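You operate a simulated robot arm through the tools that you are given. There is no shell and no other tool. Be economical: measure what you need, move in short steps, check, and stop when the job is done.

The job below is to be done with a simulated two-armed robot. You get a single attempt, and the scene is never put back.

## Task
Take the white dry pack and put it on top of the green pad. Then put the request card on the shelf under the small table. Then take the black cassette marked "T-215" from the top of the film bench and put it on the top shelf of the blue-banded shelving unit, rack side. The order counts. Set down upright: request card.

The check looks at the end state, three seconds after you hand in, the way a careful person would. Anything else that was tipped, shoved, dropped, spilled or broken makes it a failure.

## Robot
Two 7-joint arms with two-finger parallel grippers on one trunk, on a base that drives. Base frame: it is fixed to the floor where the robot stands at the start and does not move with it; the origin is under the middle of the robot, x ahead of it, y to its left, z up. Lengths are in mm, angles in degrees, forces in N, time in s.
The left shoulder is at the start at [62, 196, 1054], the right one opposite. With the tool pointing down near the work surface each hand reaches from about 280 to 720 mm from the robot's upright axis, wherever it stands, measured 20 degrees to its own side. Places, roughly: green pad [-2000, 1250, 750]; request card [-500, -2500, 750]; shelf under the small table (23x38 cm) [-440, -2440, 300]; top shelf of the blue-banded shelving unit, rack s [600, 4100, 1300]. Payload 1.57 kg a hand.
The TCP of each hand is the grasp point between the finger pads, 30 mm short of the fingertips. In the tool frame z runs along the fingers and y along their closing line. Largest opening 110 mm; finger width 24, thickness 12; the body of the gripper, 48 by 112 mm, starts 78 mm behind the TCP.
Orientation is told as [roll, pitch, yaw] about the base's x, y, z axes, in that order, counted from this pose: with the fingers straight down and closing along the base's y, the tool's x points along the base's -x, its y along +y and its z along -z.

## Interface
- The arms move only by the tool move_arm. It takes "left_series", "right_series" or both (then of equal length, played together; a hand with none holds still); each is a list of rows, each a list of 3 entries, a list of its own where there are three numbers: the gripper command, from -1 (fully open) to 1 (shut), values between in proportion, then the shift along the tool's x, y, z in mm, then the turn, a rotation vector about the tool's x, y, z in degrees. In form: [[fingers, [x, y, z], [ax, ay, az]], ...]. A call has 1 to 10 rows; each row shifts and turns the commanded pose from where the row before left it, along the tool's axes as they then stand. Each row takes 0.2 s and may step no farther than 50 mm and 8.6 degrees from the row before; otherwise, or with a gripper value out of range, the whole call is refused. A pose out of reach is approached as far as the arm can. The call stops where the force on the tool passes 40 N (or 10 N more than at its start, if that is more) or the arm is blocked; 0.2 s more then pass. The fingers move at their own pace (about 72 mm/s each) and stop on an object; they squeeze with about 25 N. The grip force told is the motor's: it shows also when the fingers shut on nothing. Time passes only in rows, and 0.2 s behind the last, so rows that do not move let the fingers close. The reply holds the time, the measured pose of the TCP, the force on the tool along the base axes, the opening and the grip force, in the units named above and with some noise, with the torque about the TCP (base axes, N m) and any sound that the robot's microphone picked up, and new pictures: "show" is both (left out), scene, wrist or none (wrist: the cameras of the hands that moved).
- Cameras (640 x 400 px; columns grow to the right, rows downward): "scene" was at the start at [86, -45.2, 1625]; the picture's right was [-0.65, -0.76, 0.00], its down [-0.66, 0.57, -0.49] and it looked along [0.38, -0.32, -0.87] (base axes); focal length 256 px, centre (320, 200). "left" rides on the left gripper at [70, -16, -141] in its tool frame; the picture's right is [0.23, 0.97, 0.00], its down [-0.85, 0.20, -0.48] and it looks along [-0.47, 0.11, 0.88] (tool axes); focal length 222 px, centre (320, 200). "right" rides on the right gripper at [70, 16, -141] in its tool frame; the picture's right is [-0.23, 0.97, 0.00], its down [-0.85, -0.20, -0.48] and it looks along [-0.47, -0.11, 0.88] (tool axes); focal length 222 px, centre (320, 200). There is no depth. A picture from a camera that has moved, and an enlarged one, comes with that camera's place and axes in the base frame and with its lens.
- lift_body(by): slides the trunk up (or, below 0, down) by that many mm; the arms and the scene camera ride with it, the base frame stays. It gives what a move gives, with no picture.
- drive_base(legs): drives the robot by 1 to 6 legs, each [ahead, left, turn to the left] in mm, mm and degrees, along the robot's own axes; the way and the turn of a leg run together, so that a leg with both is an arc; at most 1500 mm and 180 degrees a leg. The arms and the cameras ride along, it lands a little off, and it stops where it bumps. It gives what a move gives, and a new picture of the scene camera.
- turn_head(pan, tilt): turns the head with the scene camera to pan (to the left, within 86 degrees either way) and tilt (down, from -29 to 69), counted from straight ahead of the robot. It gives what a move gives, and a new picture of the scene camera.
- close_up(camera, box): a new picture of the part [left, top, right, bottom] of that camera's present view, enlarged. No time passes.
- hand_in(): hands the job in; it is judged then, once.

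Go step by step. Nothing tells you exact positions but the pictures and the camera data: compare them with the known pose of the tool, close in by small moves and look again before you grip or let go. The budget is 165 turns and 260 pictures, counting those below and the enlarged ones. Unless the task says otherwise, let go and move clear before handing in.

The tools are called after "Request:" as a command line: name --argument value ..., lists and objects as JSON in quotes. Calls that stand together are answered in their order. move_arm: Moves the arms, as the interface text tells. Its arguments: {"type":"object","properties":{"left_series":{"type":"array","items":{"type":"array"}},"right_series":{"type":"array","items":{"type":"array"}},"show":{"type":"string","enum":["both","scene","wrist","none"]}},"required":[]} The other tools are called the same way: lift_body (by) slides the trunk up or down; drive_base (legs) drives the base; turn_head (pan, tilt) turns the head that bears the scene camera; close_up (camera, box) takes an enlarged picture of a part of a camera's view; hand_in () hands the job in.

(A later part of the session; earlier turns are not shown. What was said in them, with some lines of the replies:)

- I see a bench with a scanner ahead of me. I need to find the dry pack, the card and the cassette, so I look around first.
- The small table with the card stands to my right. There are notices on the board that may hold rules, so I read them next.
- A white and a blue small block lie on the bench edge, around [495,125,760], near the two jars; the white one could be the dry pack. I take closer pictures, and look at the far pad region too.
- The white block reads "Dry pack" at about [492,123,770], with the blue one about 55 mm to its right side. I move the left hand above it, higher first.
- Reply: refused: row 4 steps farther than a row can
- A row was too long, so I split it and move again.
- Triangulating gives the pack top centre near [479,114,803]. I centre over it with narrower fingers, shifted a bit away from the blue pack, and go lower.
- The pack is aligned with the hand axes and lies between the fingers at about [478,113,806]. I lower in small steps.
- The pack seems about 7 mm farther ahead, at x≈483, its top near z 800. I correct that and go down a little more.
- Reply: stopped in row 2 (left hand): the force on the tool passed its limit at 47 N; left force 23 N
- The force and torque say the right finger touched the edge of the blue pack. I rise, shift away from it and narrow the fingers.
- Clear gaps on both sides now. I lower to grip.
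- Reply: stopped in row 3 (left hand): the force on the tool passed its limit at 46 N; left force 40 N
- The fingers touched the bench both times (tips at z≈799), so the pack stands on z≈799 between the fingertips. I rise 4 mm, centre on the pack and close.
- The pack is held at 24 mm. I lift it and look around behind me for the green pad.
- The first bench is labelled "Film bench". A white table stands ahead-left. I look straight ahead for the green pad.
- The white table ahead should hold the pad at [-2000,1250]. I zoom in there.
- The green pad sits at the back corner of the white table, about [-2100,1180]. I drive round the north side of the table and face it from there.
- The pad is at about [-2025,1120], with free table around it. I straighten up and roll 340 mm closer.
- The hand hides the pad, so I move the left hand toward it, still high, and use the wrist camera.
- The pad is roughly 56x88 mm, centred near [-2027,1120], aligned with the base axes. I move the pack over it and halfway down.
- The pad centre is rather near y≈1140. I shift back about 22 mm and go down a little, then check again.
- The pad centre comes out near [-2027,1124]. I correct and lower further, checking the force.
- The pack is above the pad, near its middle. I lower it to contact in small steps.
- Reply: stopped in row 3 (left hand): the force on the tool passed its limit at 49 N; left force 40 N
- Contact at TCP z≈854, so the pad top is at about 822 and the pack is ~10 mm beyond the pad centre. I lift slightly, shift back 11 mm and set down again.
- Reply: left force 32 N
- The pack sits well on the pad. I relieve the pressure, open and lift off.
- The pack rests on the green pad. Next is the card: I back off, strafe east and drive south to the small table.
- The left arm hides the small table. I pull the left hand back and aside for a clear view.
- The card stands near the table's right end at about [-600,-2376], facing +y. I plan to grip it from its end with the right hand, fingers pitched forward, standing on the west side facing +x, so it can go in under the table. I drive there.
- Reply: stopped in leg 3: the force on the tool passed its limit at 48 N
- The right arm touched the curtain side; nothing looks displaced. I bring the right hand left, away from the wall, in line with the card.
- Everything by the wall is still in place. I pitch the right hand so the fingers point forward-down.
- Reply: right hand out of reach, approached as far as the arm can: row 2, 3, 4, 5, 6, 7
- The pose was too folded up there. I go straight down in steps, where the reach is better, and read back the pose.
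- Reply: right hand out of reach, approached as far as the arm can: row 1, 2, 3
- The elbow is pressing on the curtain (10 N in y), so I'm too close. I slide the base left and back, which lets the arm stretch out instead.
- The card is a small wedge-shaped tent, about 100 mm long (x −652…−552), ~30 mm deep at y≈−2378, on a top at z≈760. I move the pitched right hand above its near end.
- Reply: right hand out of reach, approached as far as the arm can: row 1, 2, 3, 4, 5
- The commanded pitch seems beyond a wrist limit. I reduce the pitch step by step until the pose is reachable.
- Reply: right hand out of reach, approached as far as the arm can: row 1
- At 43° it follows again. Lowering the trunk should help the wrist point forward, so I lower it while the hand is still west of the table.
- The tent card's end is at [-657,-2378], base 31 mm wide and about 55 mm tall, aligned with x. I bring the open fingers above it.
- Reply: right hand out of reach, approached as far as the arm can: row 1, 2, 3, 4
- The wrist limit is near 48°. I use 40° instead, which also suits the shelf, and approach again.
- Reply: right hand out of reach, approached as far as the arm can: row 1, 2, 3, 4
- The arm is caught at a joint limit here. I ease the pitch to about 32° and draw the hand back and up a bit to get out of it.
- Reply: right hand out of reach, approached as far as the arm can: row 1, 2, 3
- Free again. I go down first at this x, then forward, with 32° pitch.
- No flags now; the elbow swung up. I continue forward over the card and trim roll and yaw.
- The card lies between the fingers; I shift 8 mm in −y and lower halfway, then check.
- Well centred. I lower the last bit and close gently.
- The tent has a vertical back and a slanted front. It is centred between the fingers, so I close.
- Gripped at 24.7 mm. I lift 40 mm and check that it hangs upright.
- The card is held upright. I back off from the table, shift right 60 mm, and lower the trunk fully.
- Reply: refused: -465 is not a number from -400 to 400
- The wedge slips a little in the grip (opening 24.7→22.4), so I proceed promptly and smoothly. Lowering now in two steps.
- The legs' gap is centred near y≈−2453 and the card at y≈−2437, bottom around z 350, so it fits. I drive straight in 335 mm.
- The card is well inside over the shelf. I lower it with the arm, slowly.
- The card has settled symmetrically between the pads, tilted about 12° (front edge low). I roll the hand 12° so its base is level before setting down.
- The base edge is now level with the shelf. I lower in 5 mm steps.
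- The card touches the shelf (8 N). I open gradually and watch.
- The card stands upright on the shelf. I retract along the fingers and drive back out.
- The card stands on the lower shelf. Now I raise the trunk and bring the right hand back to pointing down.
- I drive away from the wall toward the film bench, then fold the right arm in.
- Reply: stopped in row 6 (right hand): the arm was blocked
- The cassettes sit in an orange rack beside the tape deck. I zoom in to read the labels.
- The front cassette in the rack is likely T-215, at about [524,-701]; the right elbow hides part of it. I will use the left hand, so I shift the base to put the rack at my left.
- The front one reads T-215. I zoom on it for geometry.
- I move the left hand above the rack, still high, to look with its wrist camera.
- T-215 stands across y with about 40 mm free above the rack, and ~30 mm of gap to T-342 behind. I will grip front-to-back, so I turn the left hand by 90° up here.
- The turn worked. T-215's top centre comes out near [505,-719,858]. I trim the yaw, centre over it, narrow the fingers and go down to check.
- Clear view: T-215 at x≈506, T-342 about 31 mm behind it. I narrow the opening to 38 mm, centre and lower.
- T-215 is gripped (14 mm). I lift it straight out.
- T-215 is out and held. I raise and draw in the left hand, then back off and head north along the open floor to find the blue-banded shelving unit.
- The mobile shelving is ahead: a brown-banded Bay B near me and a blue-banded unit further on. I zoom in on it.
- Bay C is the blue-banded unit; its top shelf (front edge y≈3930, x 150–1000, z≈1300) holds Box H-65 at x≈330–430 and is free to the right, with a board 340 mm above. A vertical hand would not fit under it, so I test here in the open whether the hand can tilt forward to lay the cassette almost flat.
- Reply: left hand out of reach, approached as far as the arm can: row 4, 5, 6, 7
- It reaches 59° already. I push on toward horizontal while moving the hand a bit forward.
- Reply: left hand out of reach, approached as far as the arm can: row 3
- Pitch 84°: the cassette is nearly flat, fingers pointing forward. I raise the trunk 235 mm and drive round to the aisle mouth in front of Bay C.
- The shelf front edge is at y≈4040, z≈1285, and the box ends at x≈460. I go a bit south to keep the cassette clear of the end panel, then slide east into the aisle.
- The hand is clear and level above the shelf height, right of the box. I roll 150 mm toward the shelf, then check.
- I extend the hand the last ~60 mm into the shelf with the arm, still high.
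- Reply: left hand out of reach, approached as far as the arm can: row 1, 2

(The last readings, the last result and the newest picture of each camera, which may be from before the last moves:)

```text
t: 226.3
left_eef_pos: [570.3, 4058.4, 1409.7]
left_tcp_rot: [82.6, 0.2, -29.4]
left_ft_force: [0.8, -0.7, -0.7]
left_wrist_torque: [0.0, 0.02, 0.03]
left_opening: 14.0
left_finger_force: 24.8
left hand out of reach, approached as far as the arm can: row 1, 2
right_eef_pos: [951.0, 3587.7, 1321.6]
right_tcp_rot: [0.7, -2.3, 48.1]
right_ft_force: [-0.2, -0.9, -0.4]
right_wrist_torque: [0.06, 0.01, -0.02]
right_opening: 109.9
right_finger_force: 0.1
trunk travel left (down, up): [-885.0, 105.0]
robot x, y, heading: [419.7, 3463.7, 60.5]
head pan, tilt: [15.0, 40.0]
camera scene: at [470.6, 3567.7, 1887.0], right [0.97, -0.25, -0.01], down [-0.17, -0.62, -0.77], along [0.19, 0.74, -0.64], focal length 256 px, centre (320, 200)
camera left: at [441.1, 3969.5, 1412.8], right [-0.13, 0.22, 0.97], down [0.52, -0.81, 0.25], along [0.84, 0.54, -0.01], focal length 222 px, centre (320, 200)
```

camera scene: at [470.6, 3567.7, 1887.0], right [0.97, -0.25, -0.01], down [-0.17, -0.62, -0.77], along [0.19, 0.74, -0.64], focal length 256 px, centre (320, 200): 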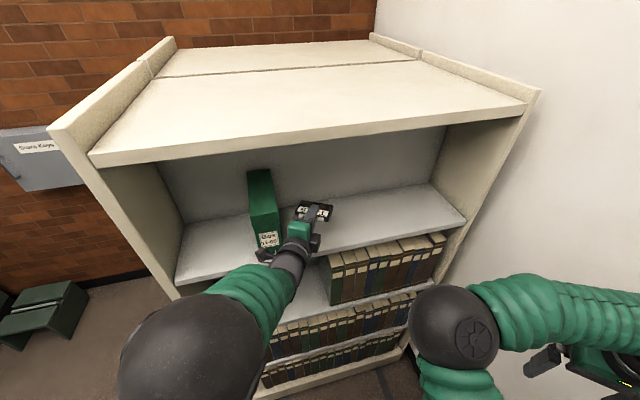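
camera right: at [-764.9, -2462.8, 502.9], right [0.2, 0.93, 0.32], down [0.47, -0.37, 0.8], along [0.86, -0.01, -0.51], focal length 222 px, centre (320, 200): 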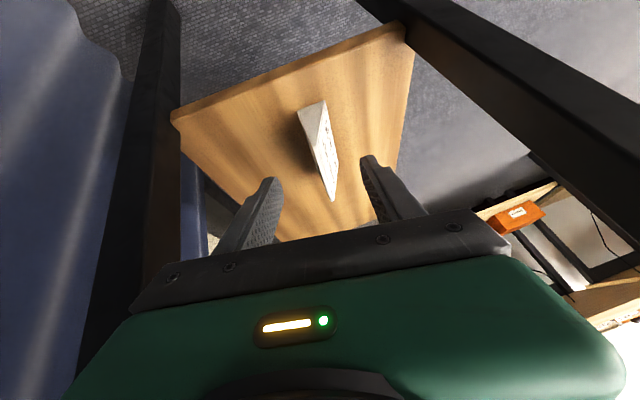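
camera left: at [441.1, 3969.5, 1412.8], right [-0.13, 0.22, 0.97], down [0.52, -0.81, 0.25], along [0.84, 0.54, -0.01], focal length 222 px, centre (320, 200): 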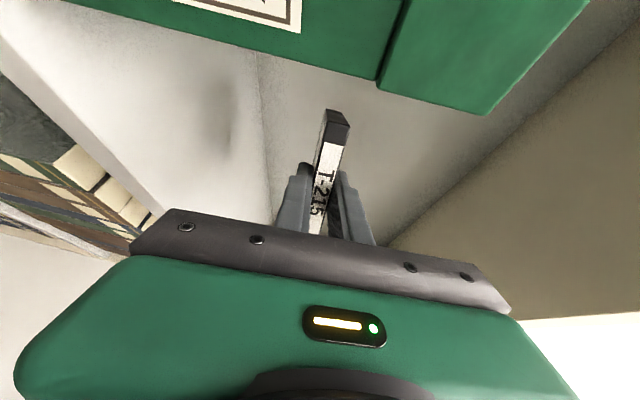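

The cassette is just inside the edge. I nudge the base 25 mm in, away from the box, then lower with the trunk, which keeps the arm posture.

Request:
drive_base --legs '[[28, -14, 0]]'

Request:
lift_body --by -65

Request:
close_up --camera "left" --box '[0, 0, 640, 400]'

Request:
close_up --camera "scene" --box '[230, 160, 390, 260]'

```text
t: 227.2
left_eef_pos: [587.9, 4071.4, 1412.3]
left_tcp_rot: [82.9, 0.1, -29.4]
left_ft_force: [0.5, -0.6, -0.1]
left_wrist_torque: [0.0, -0.03, 0.03]
left_opening: 14.4
left_finger_force: 25.2
right_eef_pos: [969.0, 3600.7, 1324.6]
right_tcp_rot: [0.5, -2.6, 47.9]
right_ft_force: [-1.2, -1.0, 0.2]
right_wrist_torque: [0.03, -0.04, 0.01]
right_opening: 110.0
right_finger_force: 0.0
trunk travel left (down, up): [-885.0, 105.0]
robot x, y, heading: [444.2, 3480.7, 60.6]
head pan, tilt: [15.0, 40.0]
camera scene: at [487.8, 3581.2, 1887.5], right [0.97, -0.25, 0.0], down [-0.16, -0.62, -0.77], along [0.19, 0.74, -0.64], focal length 256 px, centre (320, 200)
```

scene: 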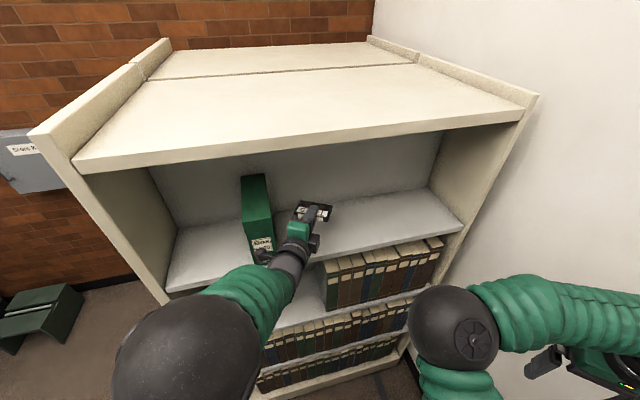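

```text
t: 228.2
left_eef_pos: [590.6, 4080.5, 1342.8]
left_tcp_rot: [82.7, 0.1, -29.4]
left_ft_force: [1.0, -0.6, 0.1]
left_wrist_torque: [0.0, -0.03, -0.02]
left_opening: 14.0
left_finger_force: 24.7
right_eef_pos: [969.4, 3609.3, 1256.9]
right_tcp_rot: [0.3, -2.3, 47.8]
right_ft_force: [-0.1, -0.1, -0.4]
right_wrist_torque: [-0.02, 0.04, -0.01]
right_opening: 110.0
right_finger_force: 0.0
trunk travel left (down, up): [-820.0, 170.0]
robot x, y, heading: [446.0, 3478.3, 60.4]
head pan, tilt: [15.0, 40.0]
```

```text
1.00 times, centred on (320, 200) of left (not enlarged: the box is as wide or as high as the picture)
camera zoom: at [458.6, 3991.1, 1345.6], right [-0.14, 0.22, 0.97], down [0.52, -0.81, 0.26], along [0.84, 0.54, 0.0], focal length 222 px, centre (320, 200)
```

zoom: 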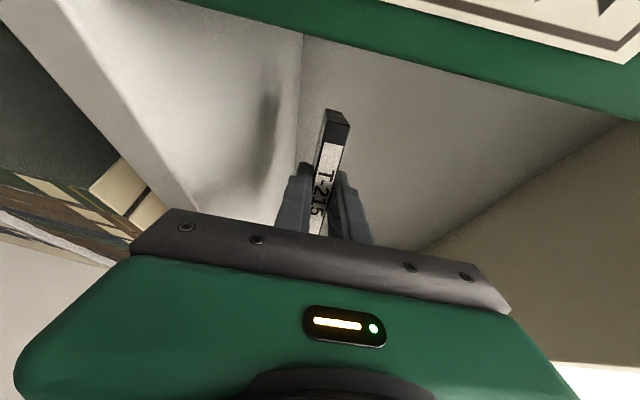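

```text
4.00 times, centred on (310, 210) of scene
camera zoom: at [489.2, 3593.1, 1820.9], right [0.97, -0.25, 0.0], down [-0.16, -0.62, -0.76], along [0.19, 0.74, -0.64], focal length 1025 px, centre (360, 160)
```

zoom: 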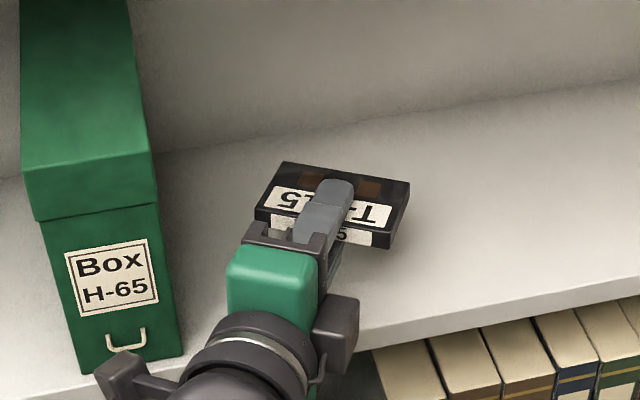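

The cassette is ~30 mm above the shelf, about 20 mm inside the edge, and the palm stays just outside. I lower 20 mm more and check.

Request:
lift_body --by -20

Request:
close_up --camera "left" --box '[120, 40, 440, 240]'

Request:
close_up --camera "scene" --box '[240, 170, 368, 250]'

```text
t: 228.9
left_eef_pos: [588.8, 4079.6, 1322.1]
left_tcp_rot: [82.6, 0.0, -29.4]
left_ft_force: [0.8, -0.4, -1.0]
left_wrist_torque: [-0.02, 0.01, 0.02]
left_opening: 14.2
left_finger_force: 25.2
right_eef_pos: [969.3, 3607.9, 1237.7]
right_tcp_rot: [0.3, -2.4, 47.8]
right_ft_force: [1.0, 0.3, -0.1]
right_wrist_torque: [0.01, -0.01, -0.04]
right_opening: 110.0
right_finger_force: 0.0
trunk travel left (down, up): [-800.0, 190.0]
robot x, y, heading: [446.3, 3482.1, 60.3]
head pan, tilt: [15.0, 40.0]
```

```text
2.00 times, centred on (280, 140) of left
camera zoom: at [458.3, 3990.7, 1326.1], right [-0.14, 0.22, 0.97], down [0.52, -0.81, 0.26], along [0.84, 0.54, 0.0], focal length 444 px, centre (400, 320)
```

zoom: 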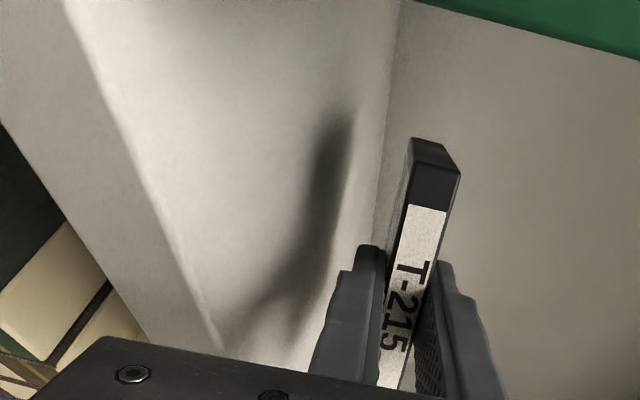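

```text
5.00 times, centred on (304, 210) of scene
camera zoom: at [489.1, 3592.9, 1801.3], right [0.97, -0.25, 0.0], down [-0.16, -0.62, -0.76], along [0.19, 0.74, -0.64], focal length 1281 px, centre (400, 150)
```

zoom: 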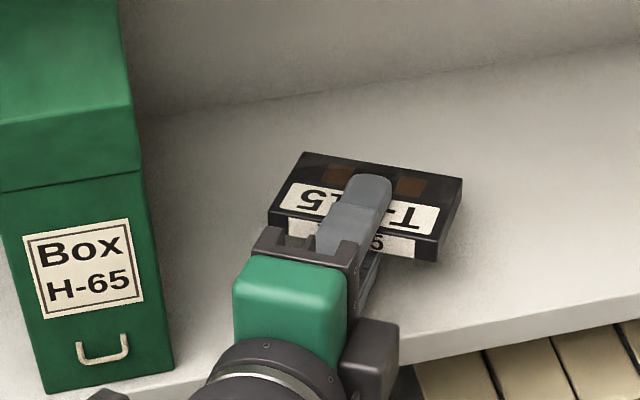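

Request:
lift_body --by -6

Request:
close_up --camera "left" --box '[120, 40, 440, 240]'

```text
t: 229.4
left_eef_pos: [588.7, 4079.5, 1318.3]
left_tcp_rot: [82.7, -0.2, -29.4]
left_ft_force: [0.3, -0.7, -0.8]
left_wrist_torque: [0.0, -0.02, 0.0]
left_opening: 14.3
left_finger_force: 25.1
right_eef_pos: [969.3, 3608.5, 1234.0]
right_tcp_rot: [0.4, -2.5, 47.9]
right_ft_force: [0.3, 0.9, 0.7]
right_wrist_torque: [-0.04, -0.02, 0.02]
right_opening: 109.8
right_finger_force: 0.0
trunk travel left (down, up): [-794.0, 196.0]
robot x, y, heading: [445.1, 3484.7, 60.6]
head pan, tilt: [15.0, 40.0]
```

```text
2.00 times, centred on (280, 140) of left
camera zoom: at [457.4, 3990.5, 1320.8], right [-0.14, 0.22, 0.97], down [0.52, -0.81, 0.26], along [0.84, 0.54, 0.0], focal length 444 px, centre (400, 320)
```

zoom: 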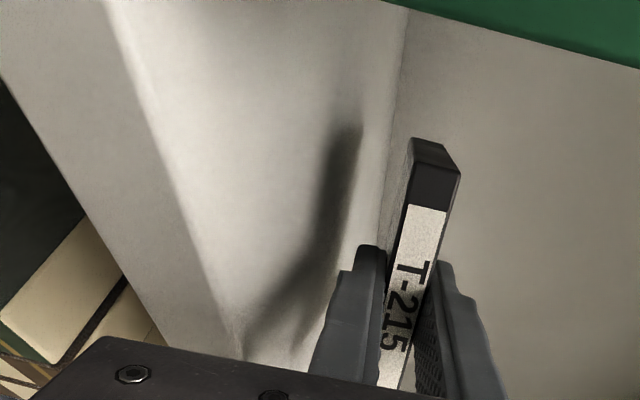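

Request:
lift_body --by -9

Request:
close_up --camera "left" --box '[120, 40, 440, 240]'

```text
t: 230.0
left_eef_pos: [587.8, 4079.1, 1308.7]
left_tcp_rot: [82.7, -0.1, -29.4]
left_ft_force: [0.0, 0.6, -0.1]
left_wrist_torque: [-0.05, 0.01, -0.01]
left_opening: 14.3
left_finger_force: 24.9
right_eef_pos: [968.5, 3607.7, 1222.4]
right_tcp_rot: [0.4, -2.3, 47.8]
right_ft_force: [1.0, -0.3, -0.2]
right_wrist_torque: [0.02, 0.01, 0.0]
right_opening: 110.0
right_finger_force: 0.1
trunk travel left (down, up): [-785.0, 205.0]
robot x, y, heading: [443.8, 3476.8, 60.7]
head pan, tilt: [15.0, 40.0]
```

```text
2.00 times, centred on (280, 140) of left
camera zoom: at [457.4, 3990.4, 1311.6], right [-0.14, 0.22, 0.97], down [0.52, -0.81, 0.26], along [0.84, 0.54, 0.0], focal length 444 px, centre (400, 320)
```

zoom: 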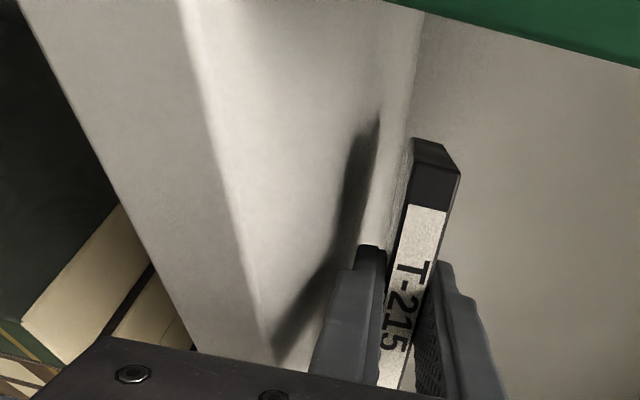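

Request:
lift_body --by -6

Request:
close_up --camera "left" --box '[120, 40, 440, 240]'

```text
t: 230.6
left_eef_pos: [589.0, 4079.2, 1303.6]
left_tcp_rot: [82.7, -0.1, -29.3]
left_ft_force: [-0.5, 0.2, -0.3]
left_wrist_torque: [-0.03, -0.04, 0.0]
left_opening: 14.3
left_finger_force: 25.0
right_eef_pos: [968.4, 3607.4, 1217.6]
right_tcp_rot: [0.4, -2.4, 47.8]
right_ft_force: [0.9, 0.1, 0.3]
right_wrist_torque: [0.04, -0.05, -0.03]
right_opening: 110.1
right_finger_force: 0.1
trunk travel left (down, up): [-779.0, 211.0]
robot x, y, heading: [445.1, 3478.7, 60.7]
head pan, tilt: [15.0, 40.0]
```

```text
2.00 times, centred on (280, 140) of left
camera zoom: at [457.4, 3990.4, 1305.8], right [-0.14, 0.22, 0.97], down [0.52, -0.81, 0.26], along [0.84, 0.54, 0.0], focal length 444 px, centre (400, 320)
```

zoom: 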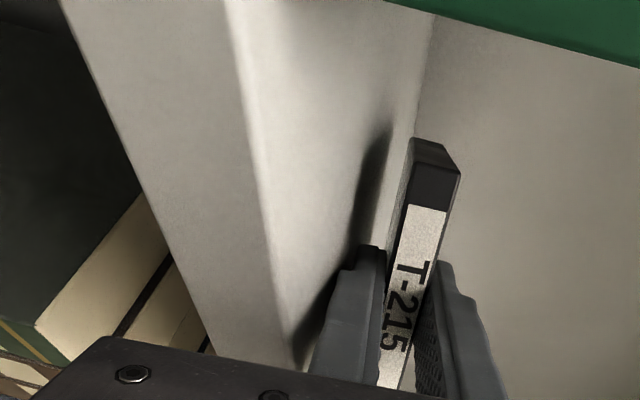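

Request:
lift_body --by -4

Request:
close_up --camera "left" --box '[120, 40, 440, 240]'

```text
t: 231.1
left_eef_pos: [587.3, 4079.2, 1302.3]
left_tcp_rot: [83.0, 0.0, -29.4]
left_ft_force: [0.9, 3.6, 10.3]
left_wrist_torque: [0.0, 0.1, -0.01]
left_opening: 14.2
left_finger_force: 24.8
right_eef_pos: [967.2, 3608.0, 1214.2]
right_tcp_rot: [0.4, -2.5, 47.8]
right_ft_force: [0.4, 0.3, 0.6]
right_wrist_torque: [-0.03, -0.01, -0.02]
right_opening: 109.9
right_finger_force: 0.1
trunk travel left (down, up): [-775.0, 215.0]
robot x, y, heading: [446.8, 3481.3, 60.4]
head pan, tilt: [15.0, 40.0]
```

```text
2.00 times, centred on (280, 140) of left
camera zoom: at [457.1, 3989.9, 1303.4], right [-0.14, 0.22, 0.97], down [0.52, -0.81, 0.26], along [0.84, 0.54, 0.0], focal length 444 px, centre (400, 320)
```

zoom: 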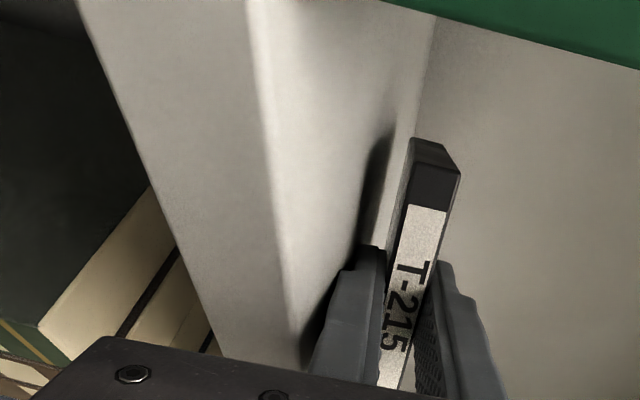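

The lower finger touches the shelf (10 N). I open a little while rising by the same amount so the cassette stays on the lower finger, then look.

Request:
move_arm --left_series '[[0.65, [0, 3, 0], [0, 0, 0]], [0.5, [0, 3, 0], [0, 0, 0]], [0.5, [0, 0, 0], [0, 0, 0]]]' --show "none"

Request:
close_up --camera "left" --box '[120, 40, 440, 240]'

Request:
close_up --camera "scene" --box '[240, 170, 368, 250]'

```text
t: 231.9
left_eef_pos: [589.2, 4080.0, 1306.7]
left_tcp_rot: [82.8, -0.1, -29.3]
left_ft_force: [-0.2, 3.5, 5.5]
left_wrist_torque: [0.26, -0.06, 0.01]
left_opening: 22.1
left_finger_force: 0.0
right_eef_pos: [968.9, 3606.0, 1214.2]
right_tcp_rot: [0.2, -2.4, 47.8]
right_ft_force: [0.2, -0.9, 0.0]
right_wrist_torque: [-0.05, -0.03, -0.01]
right_opening: 109.8
right_finger_force: 0.0
trunk travel left (down, up): [-775.0, 215.0]
robot x, y, heading: [446.7, 3482.7, 60.3]
head pan, tilt: [15.0, 40.0]
```

```text
2.00 times, centred on (280, 140) of left
camera zoom: at [457.4, 3990.4, 1308.2], right [-0.14, 0.22, 0.97], down [0.52, -0.81, 0.26], along [0.84, 0.54, 0.0], focal length 444 px, centre (400, 320)
```

zoom: 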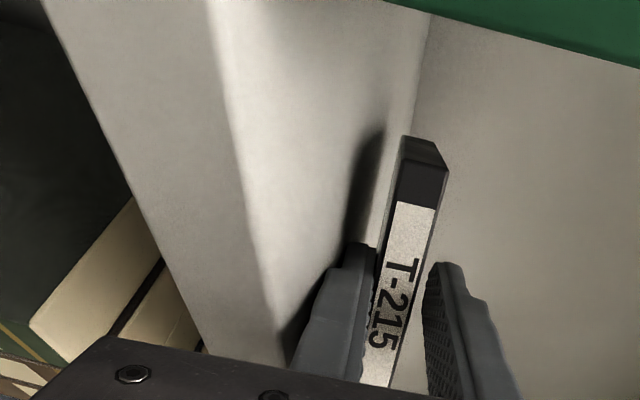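

```text
5.00 times, centred on (304, 210) of scene
camera zoom: at [487.0, 3591.8, 1776.8], right [0.97, -0.25, 0.0], down [-0.16, -0.62, -0.77], along [0.19, 0.74, -0.64], focal length 1281 px, centre (400, 150)
```

zoom: 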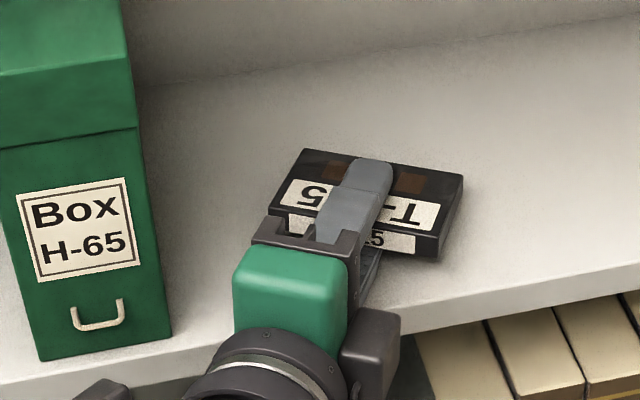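

The cassette rests on the lower finger. To slide the finger out without dragging the cassette outward, I tilt the fingers down a bit while rising, so its far edge rests on the shelf.

Request:
move_arm --left_series '[[0.45, [0, 9, -2], [8, 0, 0]], [0.45, [0, 8.5, -3], [8, 0, 0]], [0.4, [0, 8, -4], [8, 0, 0]]]' --show "none"

Request:
close_up --camera "left" --box '[120, 40, 440, 240]'

Request:
close_up --camera "scene" --box '[240, 170, 368, 250]'

```text
t: 232.7
left_eef_pos: [587.1, 4080.5, 1331.8]
left_tcp_rot: [58.8, -0.1, -29.3]
left_ft_force: [-0.6, 0.9, -1.8]
left_wrist_torque: [-0.04, -0.01, -0.02]
left_opening: 33.1
left_finger_force: 0.1
right_eef_pos: [968.1, 3608.3, 1213.9]
right_tcp_rot: [0.3, -2.4, 47.7]
right_ft_force: [0.1, -0.5, -0.4]
right_wrist_torque: [0.0, 0.01, 0.02]
right_opening: 110.1
right_finger_force: 0.0
trunk travel left (down, up): [-775.0, 215.0]
robot x, y, heading: [448.8, 3482.8, 60.4]
head pan, tilt: [15.0, 40.0]
```

```text
2.00 times, centred on (280, 140) of left
camera zoom: at [463.0, 4001.2, 1392.8], right [0.05, 0.55, 0.83], down [0.59, -0.69, 0.42], along [0.8, 0.47, -0.36], focal length 444 px, centre (400, 320)
```

zoom: 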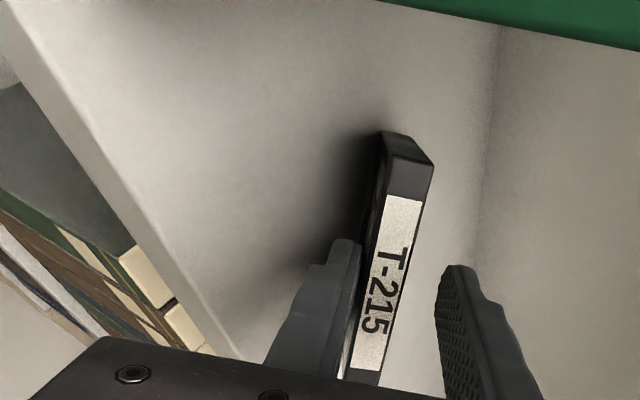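

```text
5.00 times, centred on (304, 210) of scene
camera zoom: at [486.9, 3593.1, 1776.7], right [0.97, -0.25, 0.0], down [-0.16, -0.62, -0.76], along [0.19, 0.74, -0.64], focal length 1281 px, centre (400, 150)
```

zoom: 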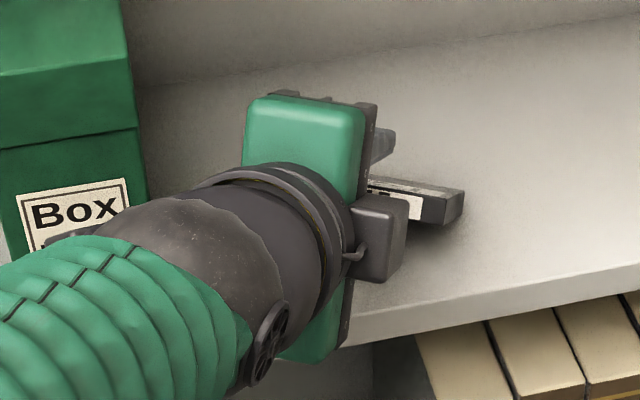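

The cassette leans on the finger with its far edge on the shelf. I withdraw along the finger axis.

Request:
move_arm --left_series '[[0.4, [0, 0, -12], [0, 0, 0]], [0.4, [0, -4, -14], [0, 0, 0]], [0.4, [0, -3, -14], [0, 0, 0]]]' --show "none"

Request:
close_up --camera "left" --box '[120, 40, 440, 240]'

Request:
close_up --camera "scene" --box '[240, 170, 368, 250]'

```text
t: 233.5
left_eef_pos: [569.6, 4048.1, 1347.1]
left_tcp_rot: [58.8, -0.2, -29.5]
left_ft_force: [0.3, -0.4, -0.3]
left_wrist_torque: [-0.03, 0.0, 0.01]
left_opening: 33.0
left_finger_force: 0.4
left hand out of reach, approached as far as the arm can: row 1
right_eef_pos: [967.6, 3606.0, 1214.4]
right_tcp_rot: [0.4, -2.6, 47.8]
right_ft_force: [0.1, -0.1, -0.1]
right_wrist_torque: [0.02, -0.04, 0.02]
right_opening: 109.6
right_finger_force: 0.2
trunk travel left (down, up): [-775.0, 215.0]
robot x, y, heading: [451.2, 3481.5, 60.1]
head pan, tilt: [15.0, 40.0]
```

```text
2.00 times, centred on (280, 140) of left
camera zoom: at [445.7, 3971.4, 1405.3], right [0.05, 0.55, 0.83], down [0.59, -0.69, 0.42], along [0.8, 0.47, -0.36], focal length 444 px, centre (400, 320)
```

zoom: 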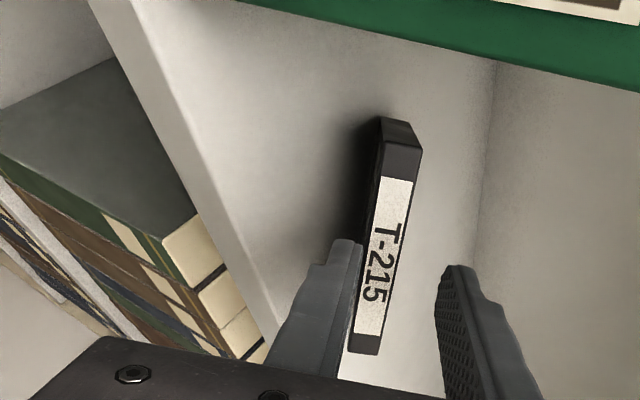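

```text
5.00 times, centred on (304, 210) of scene
camera zoom: at [486.3, 3590.6, 1777.2], right [0.97, -0.25, 0.0], down [-0.16, -0.62, -0.77], along [0.19, 0.74, -0.64], focal length 1281 px, centre (400, 150)
```

zoom: 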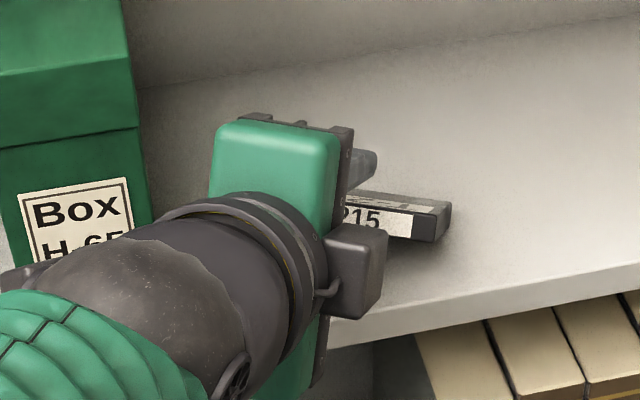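

It followed about half-way but still lies ~25 mm inside the edge. I keep withdrawing the last bit.

Request:
move_arm --left_series '[[0.4, [0, -2, -20], [0, 0, 0]], [0.4, [0, 0, -25], [0, 0, 0]]]' --show "none"

Request:
close_up --camera "left" --box '[120, 40, 440, 240]'

Request:
close_up --camera "scene" --box '[240, 170, 368, 250]'

```text
t: 234.1
left_eef_pos: [548.9, 4010.8, 1367.1]
left_tcp_rot: [58.9, -0.1, -29.5]
left_ft_force: [0.6, -0.9, -0.7]
left_wrist_torque: [-0.01, 0.02, 0.0]
left_opening: 33.1
left_finger_force: 0.1
right_eef_pos: [967.2, 3605.2, 1216.5]
right_tcp_rot: [0.4, -2.6, 47.8]
right_ft_force: [0.7, -0.3, 0.1]
right_wrist_torque: [0.03, 0.0, 0.02]
right_opening: 109.8
right_finger_force: 0.0
trunk travel left (down, up): [-775.0, 215.0]
robot x, y, heading: [444.5, 3482.7, 60.6]
head pan, tilt: [15.0, 40.0]
```

```text
2.00 times, centred on (280, 140) of left
camera zoom: at [424.5, 3933.4, 1426.6], right [0.05, 0.55, 0.83], down [0.59, -0.69, 0.42], along [0.8, 0.47, -0.36], focal length 444 px, centre (400, 320)
```

zoom: 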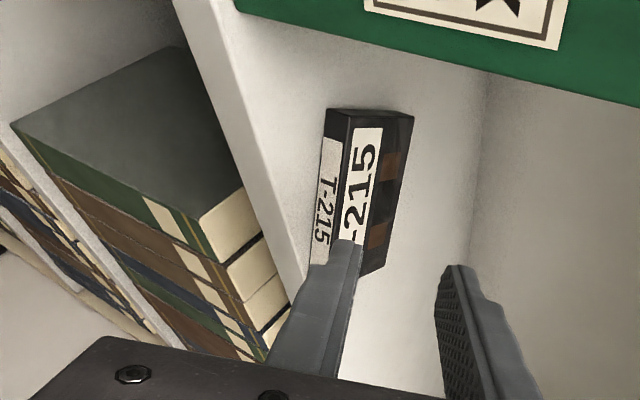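

```text
5.00 times, centred on (304, 210) of scene
camera zoom: at [484.8, 3587.9, 1777.5], right [0.97, -0.25, 0.0], down [-0.16, -0.62, -0.77], along [0.19, 0.74, -0.64], focal length 1281 px, centre (400, 150)
```

zoom: 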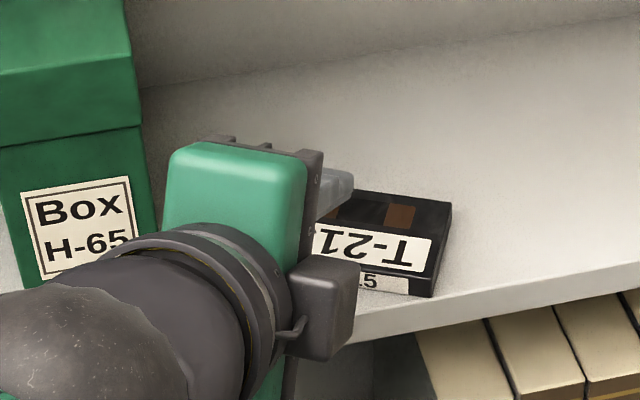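

The cassette now lies flat on the shelf with its front corner close to the edge. I back the hand off to see it clearly.

Request:
move_arm --left_series '[[0.4, [0, 5, -40], [0, 0, 0]], [1, [0, 0, -45], [0, 0, 0]], [1, [0, 0, -45], [0, 0, 0]], [1, [0, 0, 0], [0, 0, 0]]]' --show "both"

Request:
close_up --camera "scene" --box '[240, 170, 368, 250]'

```text
t: 235.1
left_eef_pos: [550.3, 4006.0, 1380.6]
left_tcp_rot: [58.6, -0.1, -29.4]
left_ft_force: [-0.1, 0.4, 0.2]
left_wrist_torque: [-0.01, 0.0, 0.02]
left_opening: 0.0
left_finger_force: 20.9
left hand out of reach, approached as far as the arm can: row 1, 2, 3
right_eef_pos: [968.8, 3608.1, 1215.2]
right_tcp_rot: [0.4, -2.4, 47.8]
right_ft_force: [0.4, -0.7, -0.4]
right_wrist_torque: [-0.01, 0.0, -0.03]
right_opening: 110.0
right_finger_force: 0.1
trunk travel left (down, up): [-775.0, 215.0]
robot x, y, heading: [445.0, 3486.8, 60.5]
head pan, tilt: [15.0, 40.0]
camera scene: at [487.3, 3591.9, 1777.2], right [0.97, -0.25, 0.0], down [-0.16, -0.62, -0.76], along [0.19, 0.74, -0.64], focal length 256 px, centre (320, 200)
camera left: at [425.3, 3929.0, 1441.0], right [0.05, 0.55, 0.83], down [0.59, -0.69, 0.42], along [0.8, 0.47, -0.36], focal length 222 px, centre (320, 200)
```

scene: 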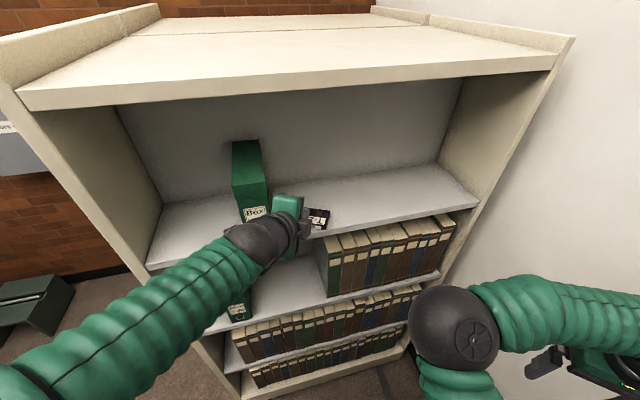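
left: 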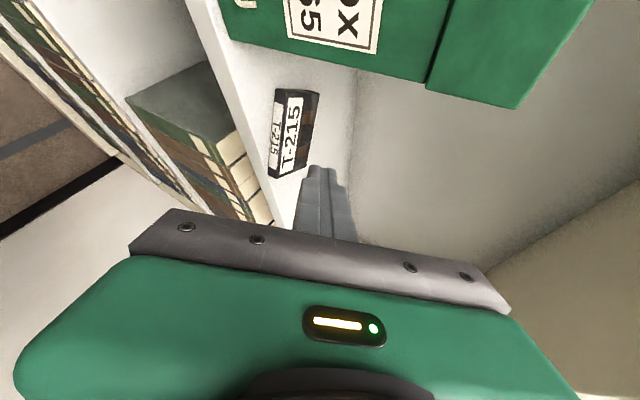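

```text
5.00 times, centred on (304, 210) of scene
camera zoom: at [487.3, 3591.9, 1777.2], right [0.97, -0.25, 0.0], down [-0.16, -0.62, -0.76], along [0.19, 0.74, -0.64], focal length 1281 px, centre (400, 150)
```

zoom: 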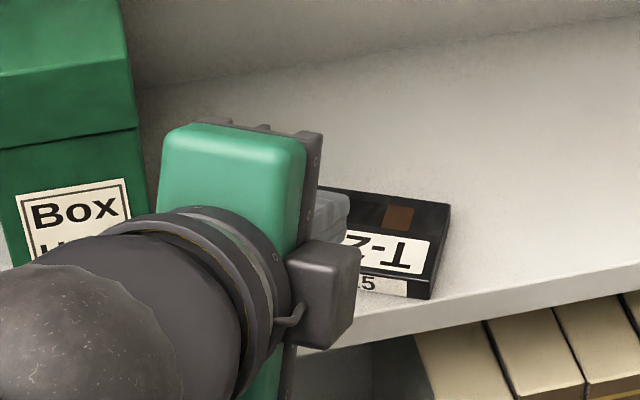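

The arm cannot fold further, so I roll the base back instead.

Request:
drive_base --legs '[[-130, -74, 0]]'

Request:
close_up --camera "left" --box '[220, 40, 460, 190]'

Request:
close_up --camera "scene" --box '[230, 130, 390, 230]'

```text
t: 236.5
left_eef_pos: [537.1, 3866.9, 1377.4]
left_tcp_rot: [58.4, -0.7, -29.3]
left_ft_force: [-0.6, 0.5, -0.6]
left_wrist_torque: [0.0, -0.09, -0.07]
left_opening: 0.2
left_finger_force: 21.2
right_eef_pos: [957.5, 3468.5, 1216.7]
right_tcp_rot: [-0.2, -2.3, 48.1]
right_ft_force: [-0.3, 0.7, 0.0]
right_wrist_torque: [-0.06, -0.05, -0.04]
right_opening: 109.7
right_finger_force: 0.1
trunk travel left (down, up): [-775.0, 215.0]
robot x, y, heading: [444.5, 3327.6, 60.1]
head pan, tilt: [15.0, 40.0]
camera scene: at [472.0, 3455.5, 1776.1], right [0.97, -0.25, 0.01], down [-0.16, -0.63, -0.76], along [0.2, 0.74, -0.65], focal length 256 px, centre (320, 200)
```

scene: 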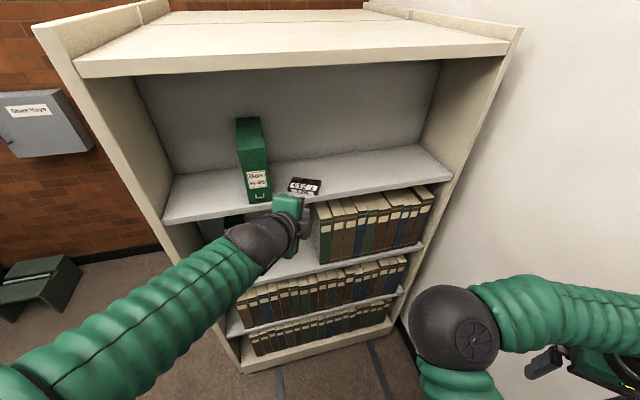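

```text
2.67 times, centred on (340, 115) of left
camera zoom: at [412.9, 3789.5, 1437.1], right [0.04, 0.56, 0.83], down [0.59, -0.68, 0.43], along [0.8, 0.47, -0.36], focal length 592 px, centre (267, 427)
```

zoom: 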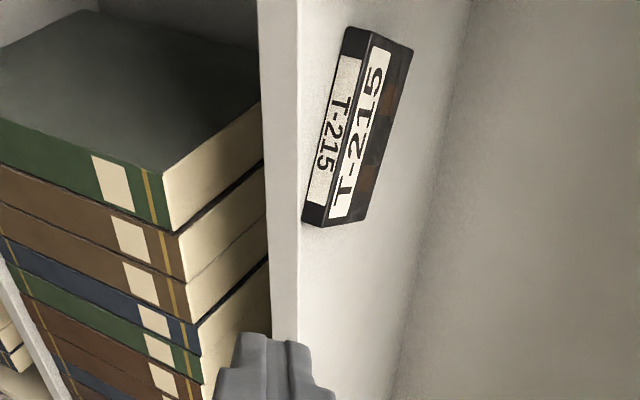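

```text
4.00 times, centred on (310, 180) of scene
camera zoom: at [472.0, 3455.5, 1776.1], right [0.97, -0.25, 0.01], down [-0.16, -0.63, -0.76], along [0.2, 0.74, -0.65], focal length 1025 px, centre (360, 280)
```

zoom: 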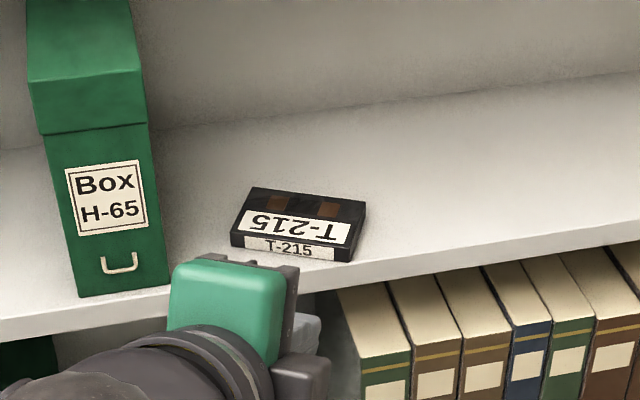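

T-215 lies flat and fully on Bay C's top shelf, about 10 mm inside the edge. The dry pack sits on the green pad, the card stands on the lower shelf, and both hands are clear, so I hand in.

Request:
hand_in

```text
The job is handed in.
```

I did all three steps in order and handed in; only the cassette near its shelf edge gives me slight doubt:

- **White dry pack:** it rests on top of the green pad.
- **Request card:** it stands upright on the shelf under the small table.
- **Cassette T-215:** it lies flat on the top shelf of the blue-banded unit (Bay C), on the side facing the open aisle. Its nearest corner is about 10 mm inside the shelf edge.

Along the way a finger touched the blue dry pack or the bench beside it, and the right arm pressed on the curtain by the small table. Nothing looked out of place after either contact.
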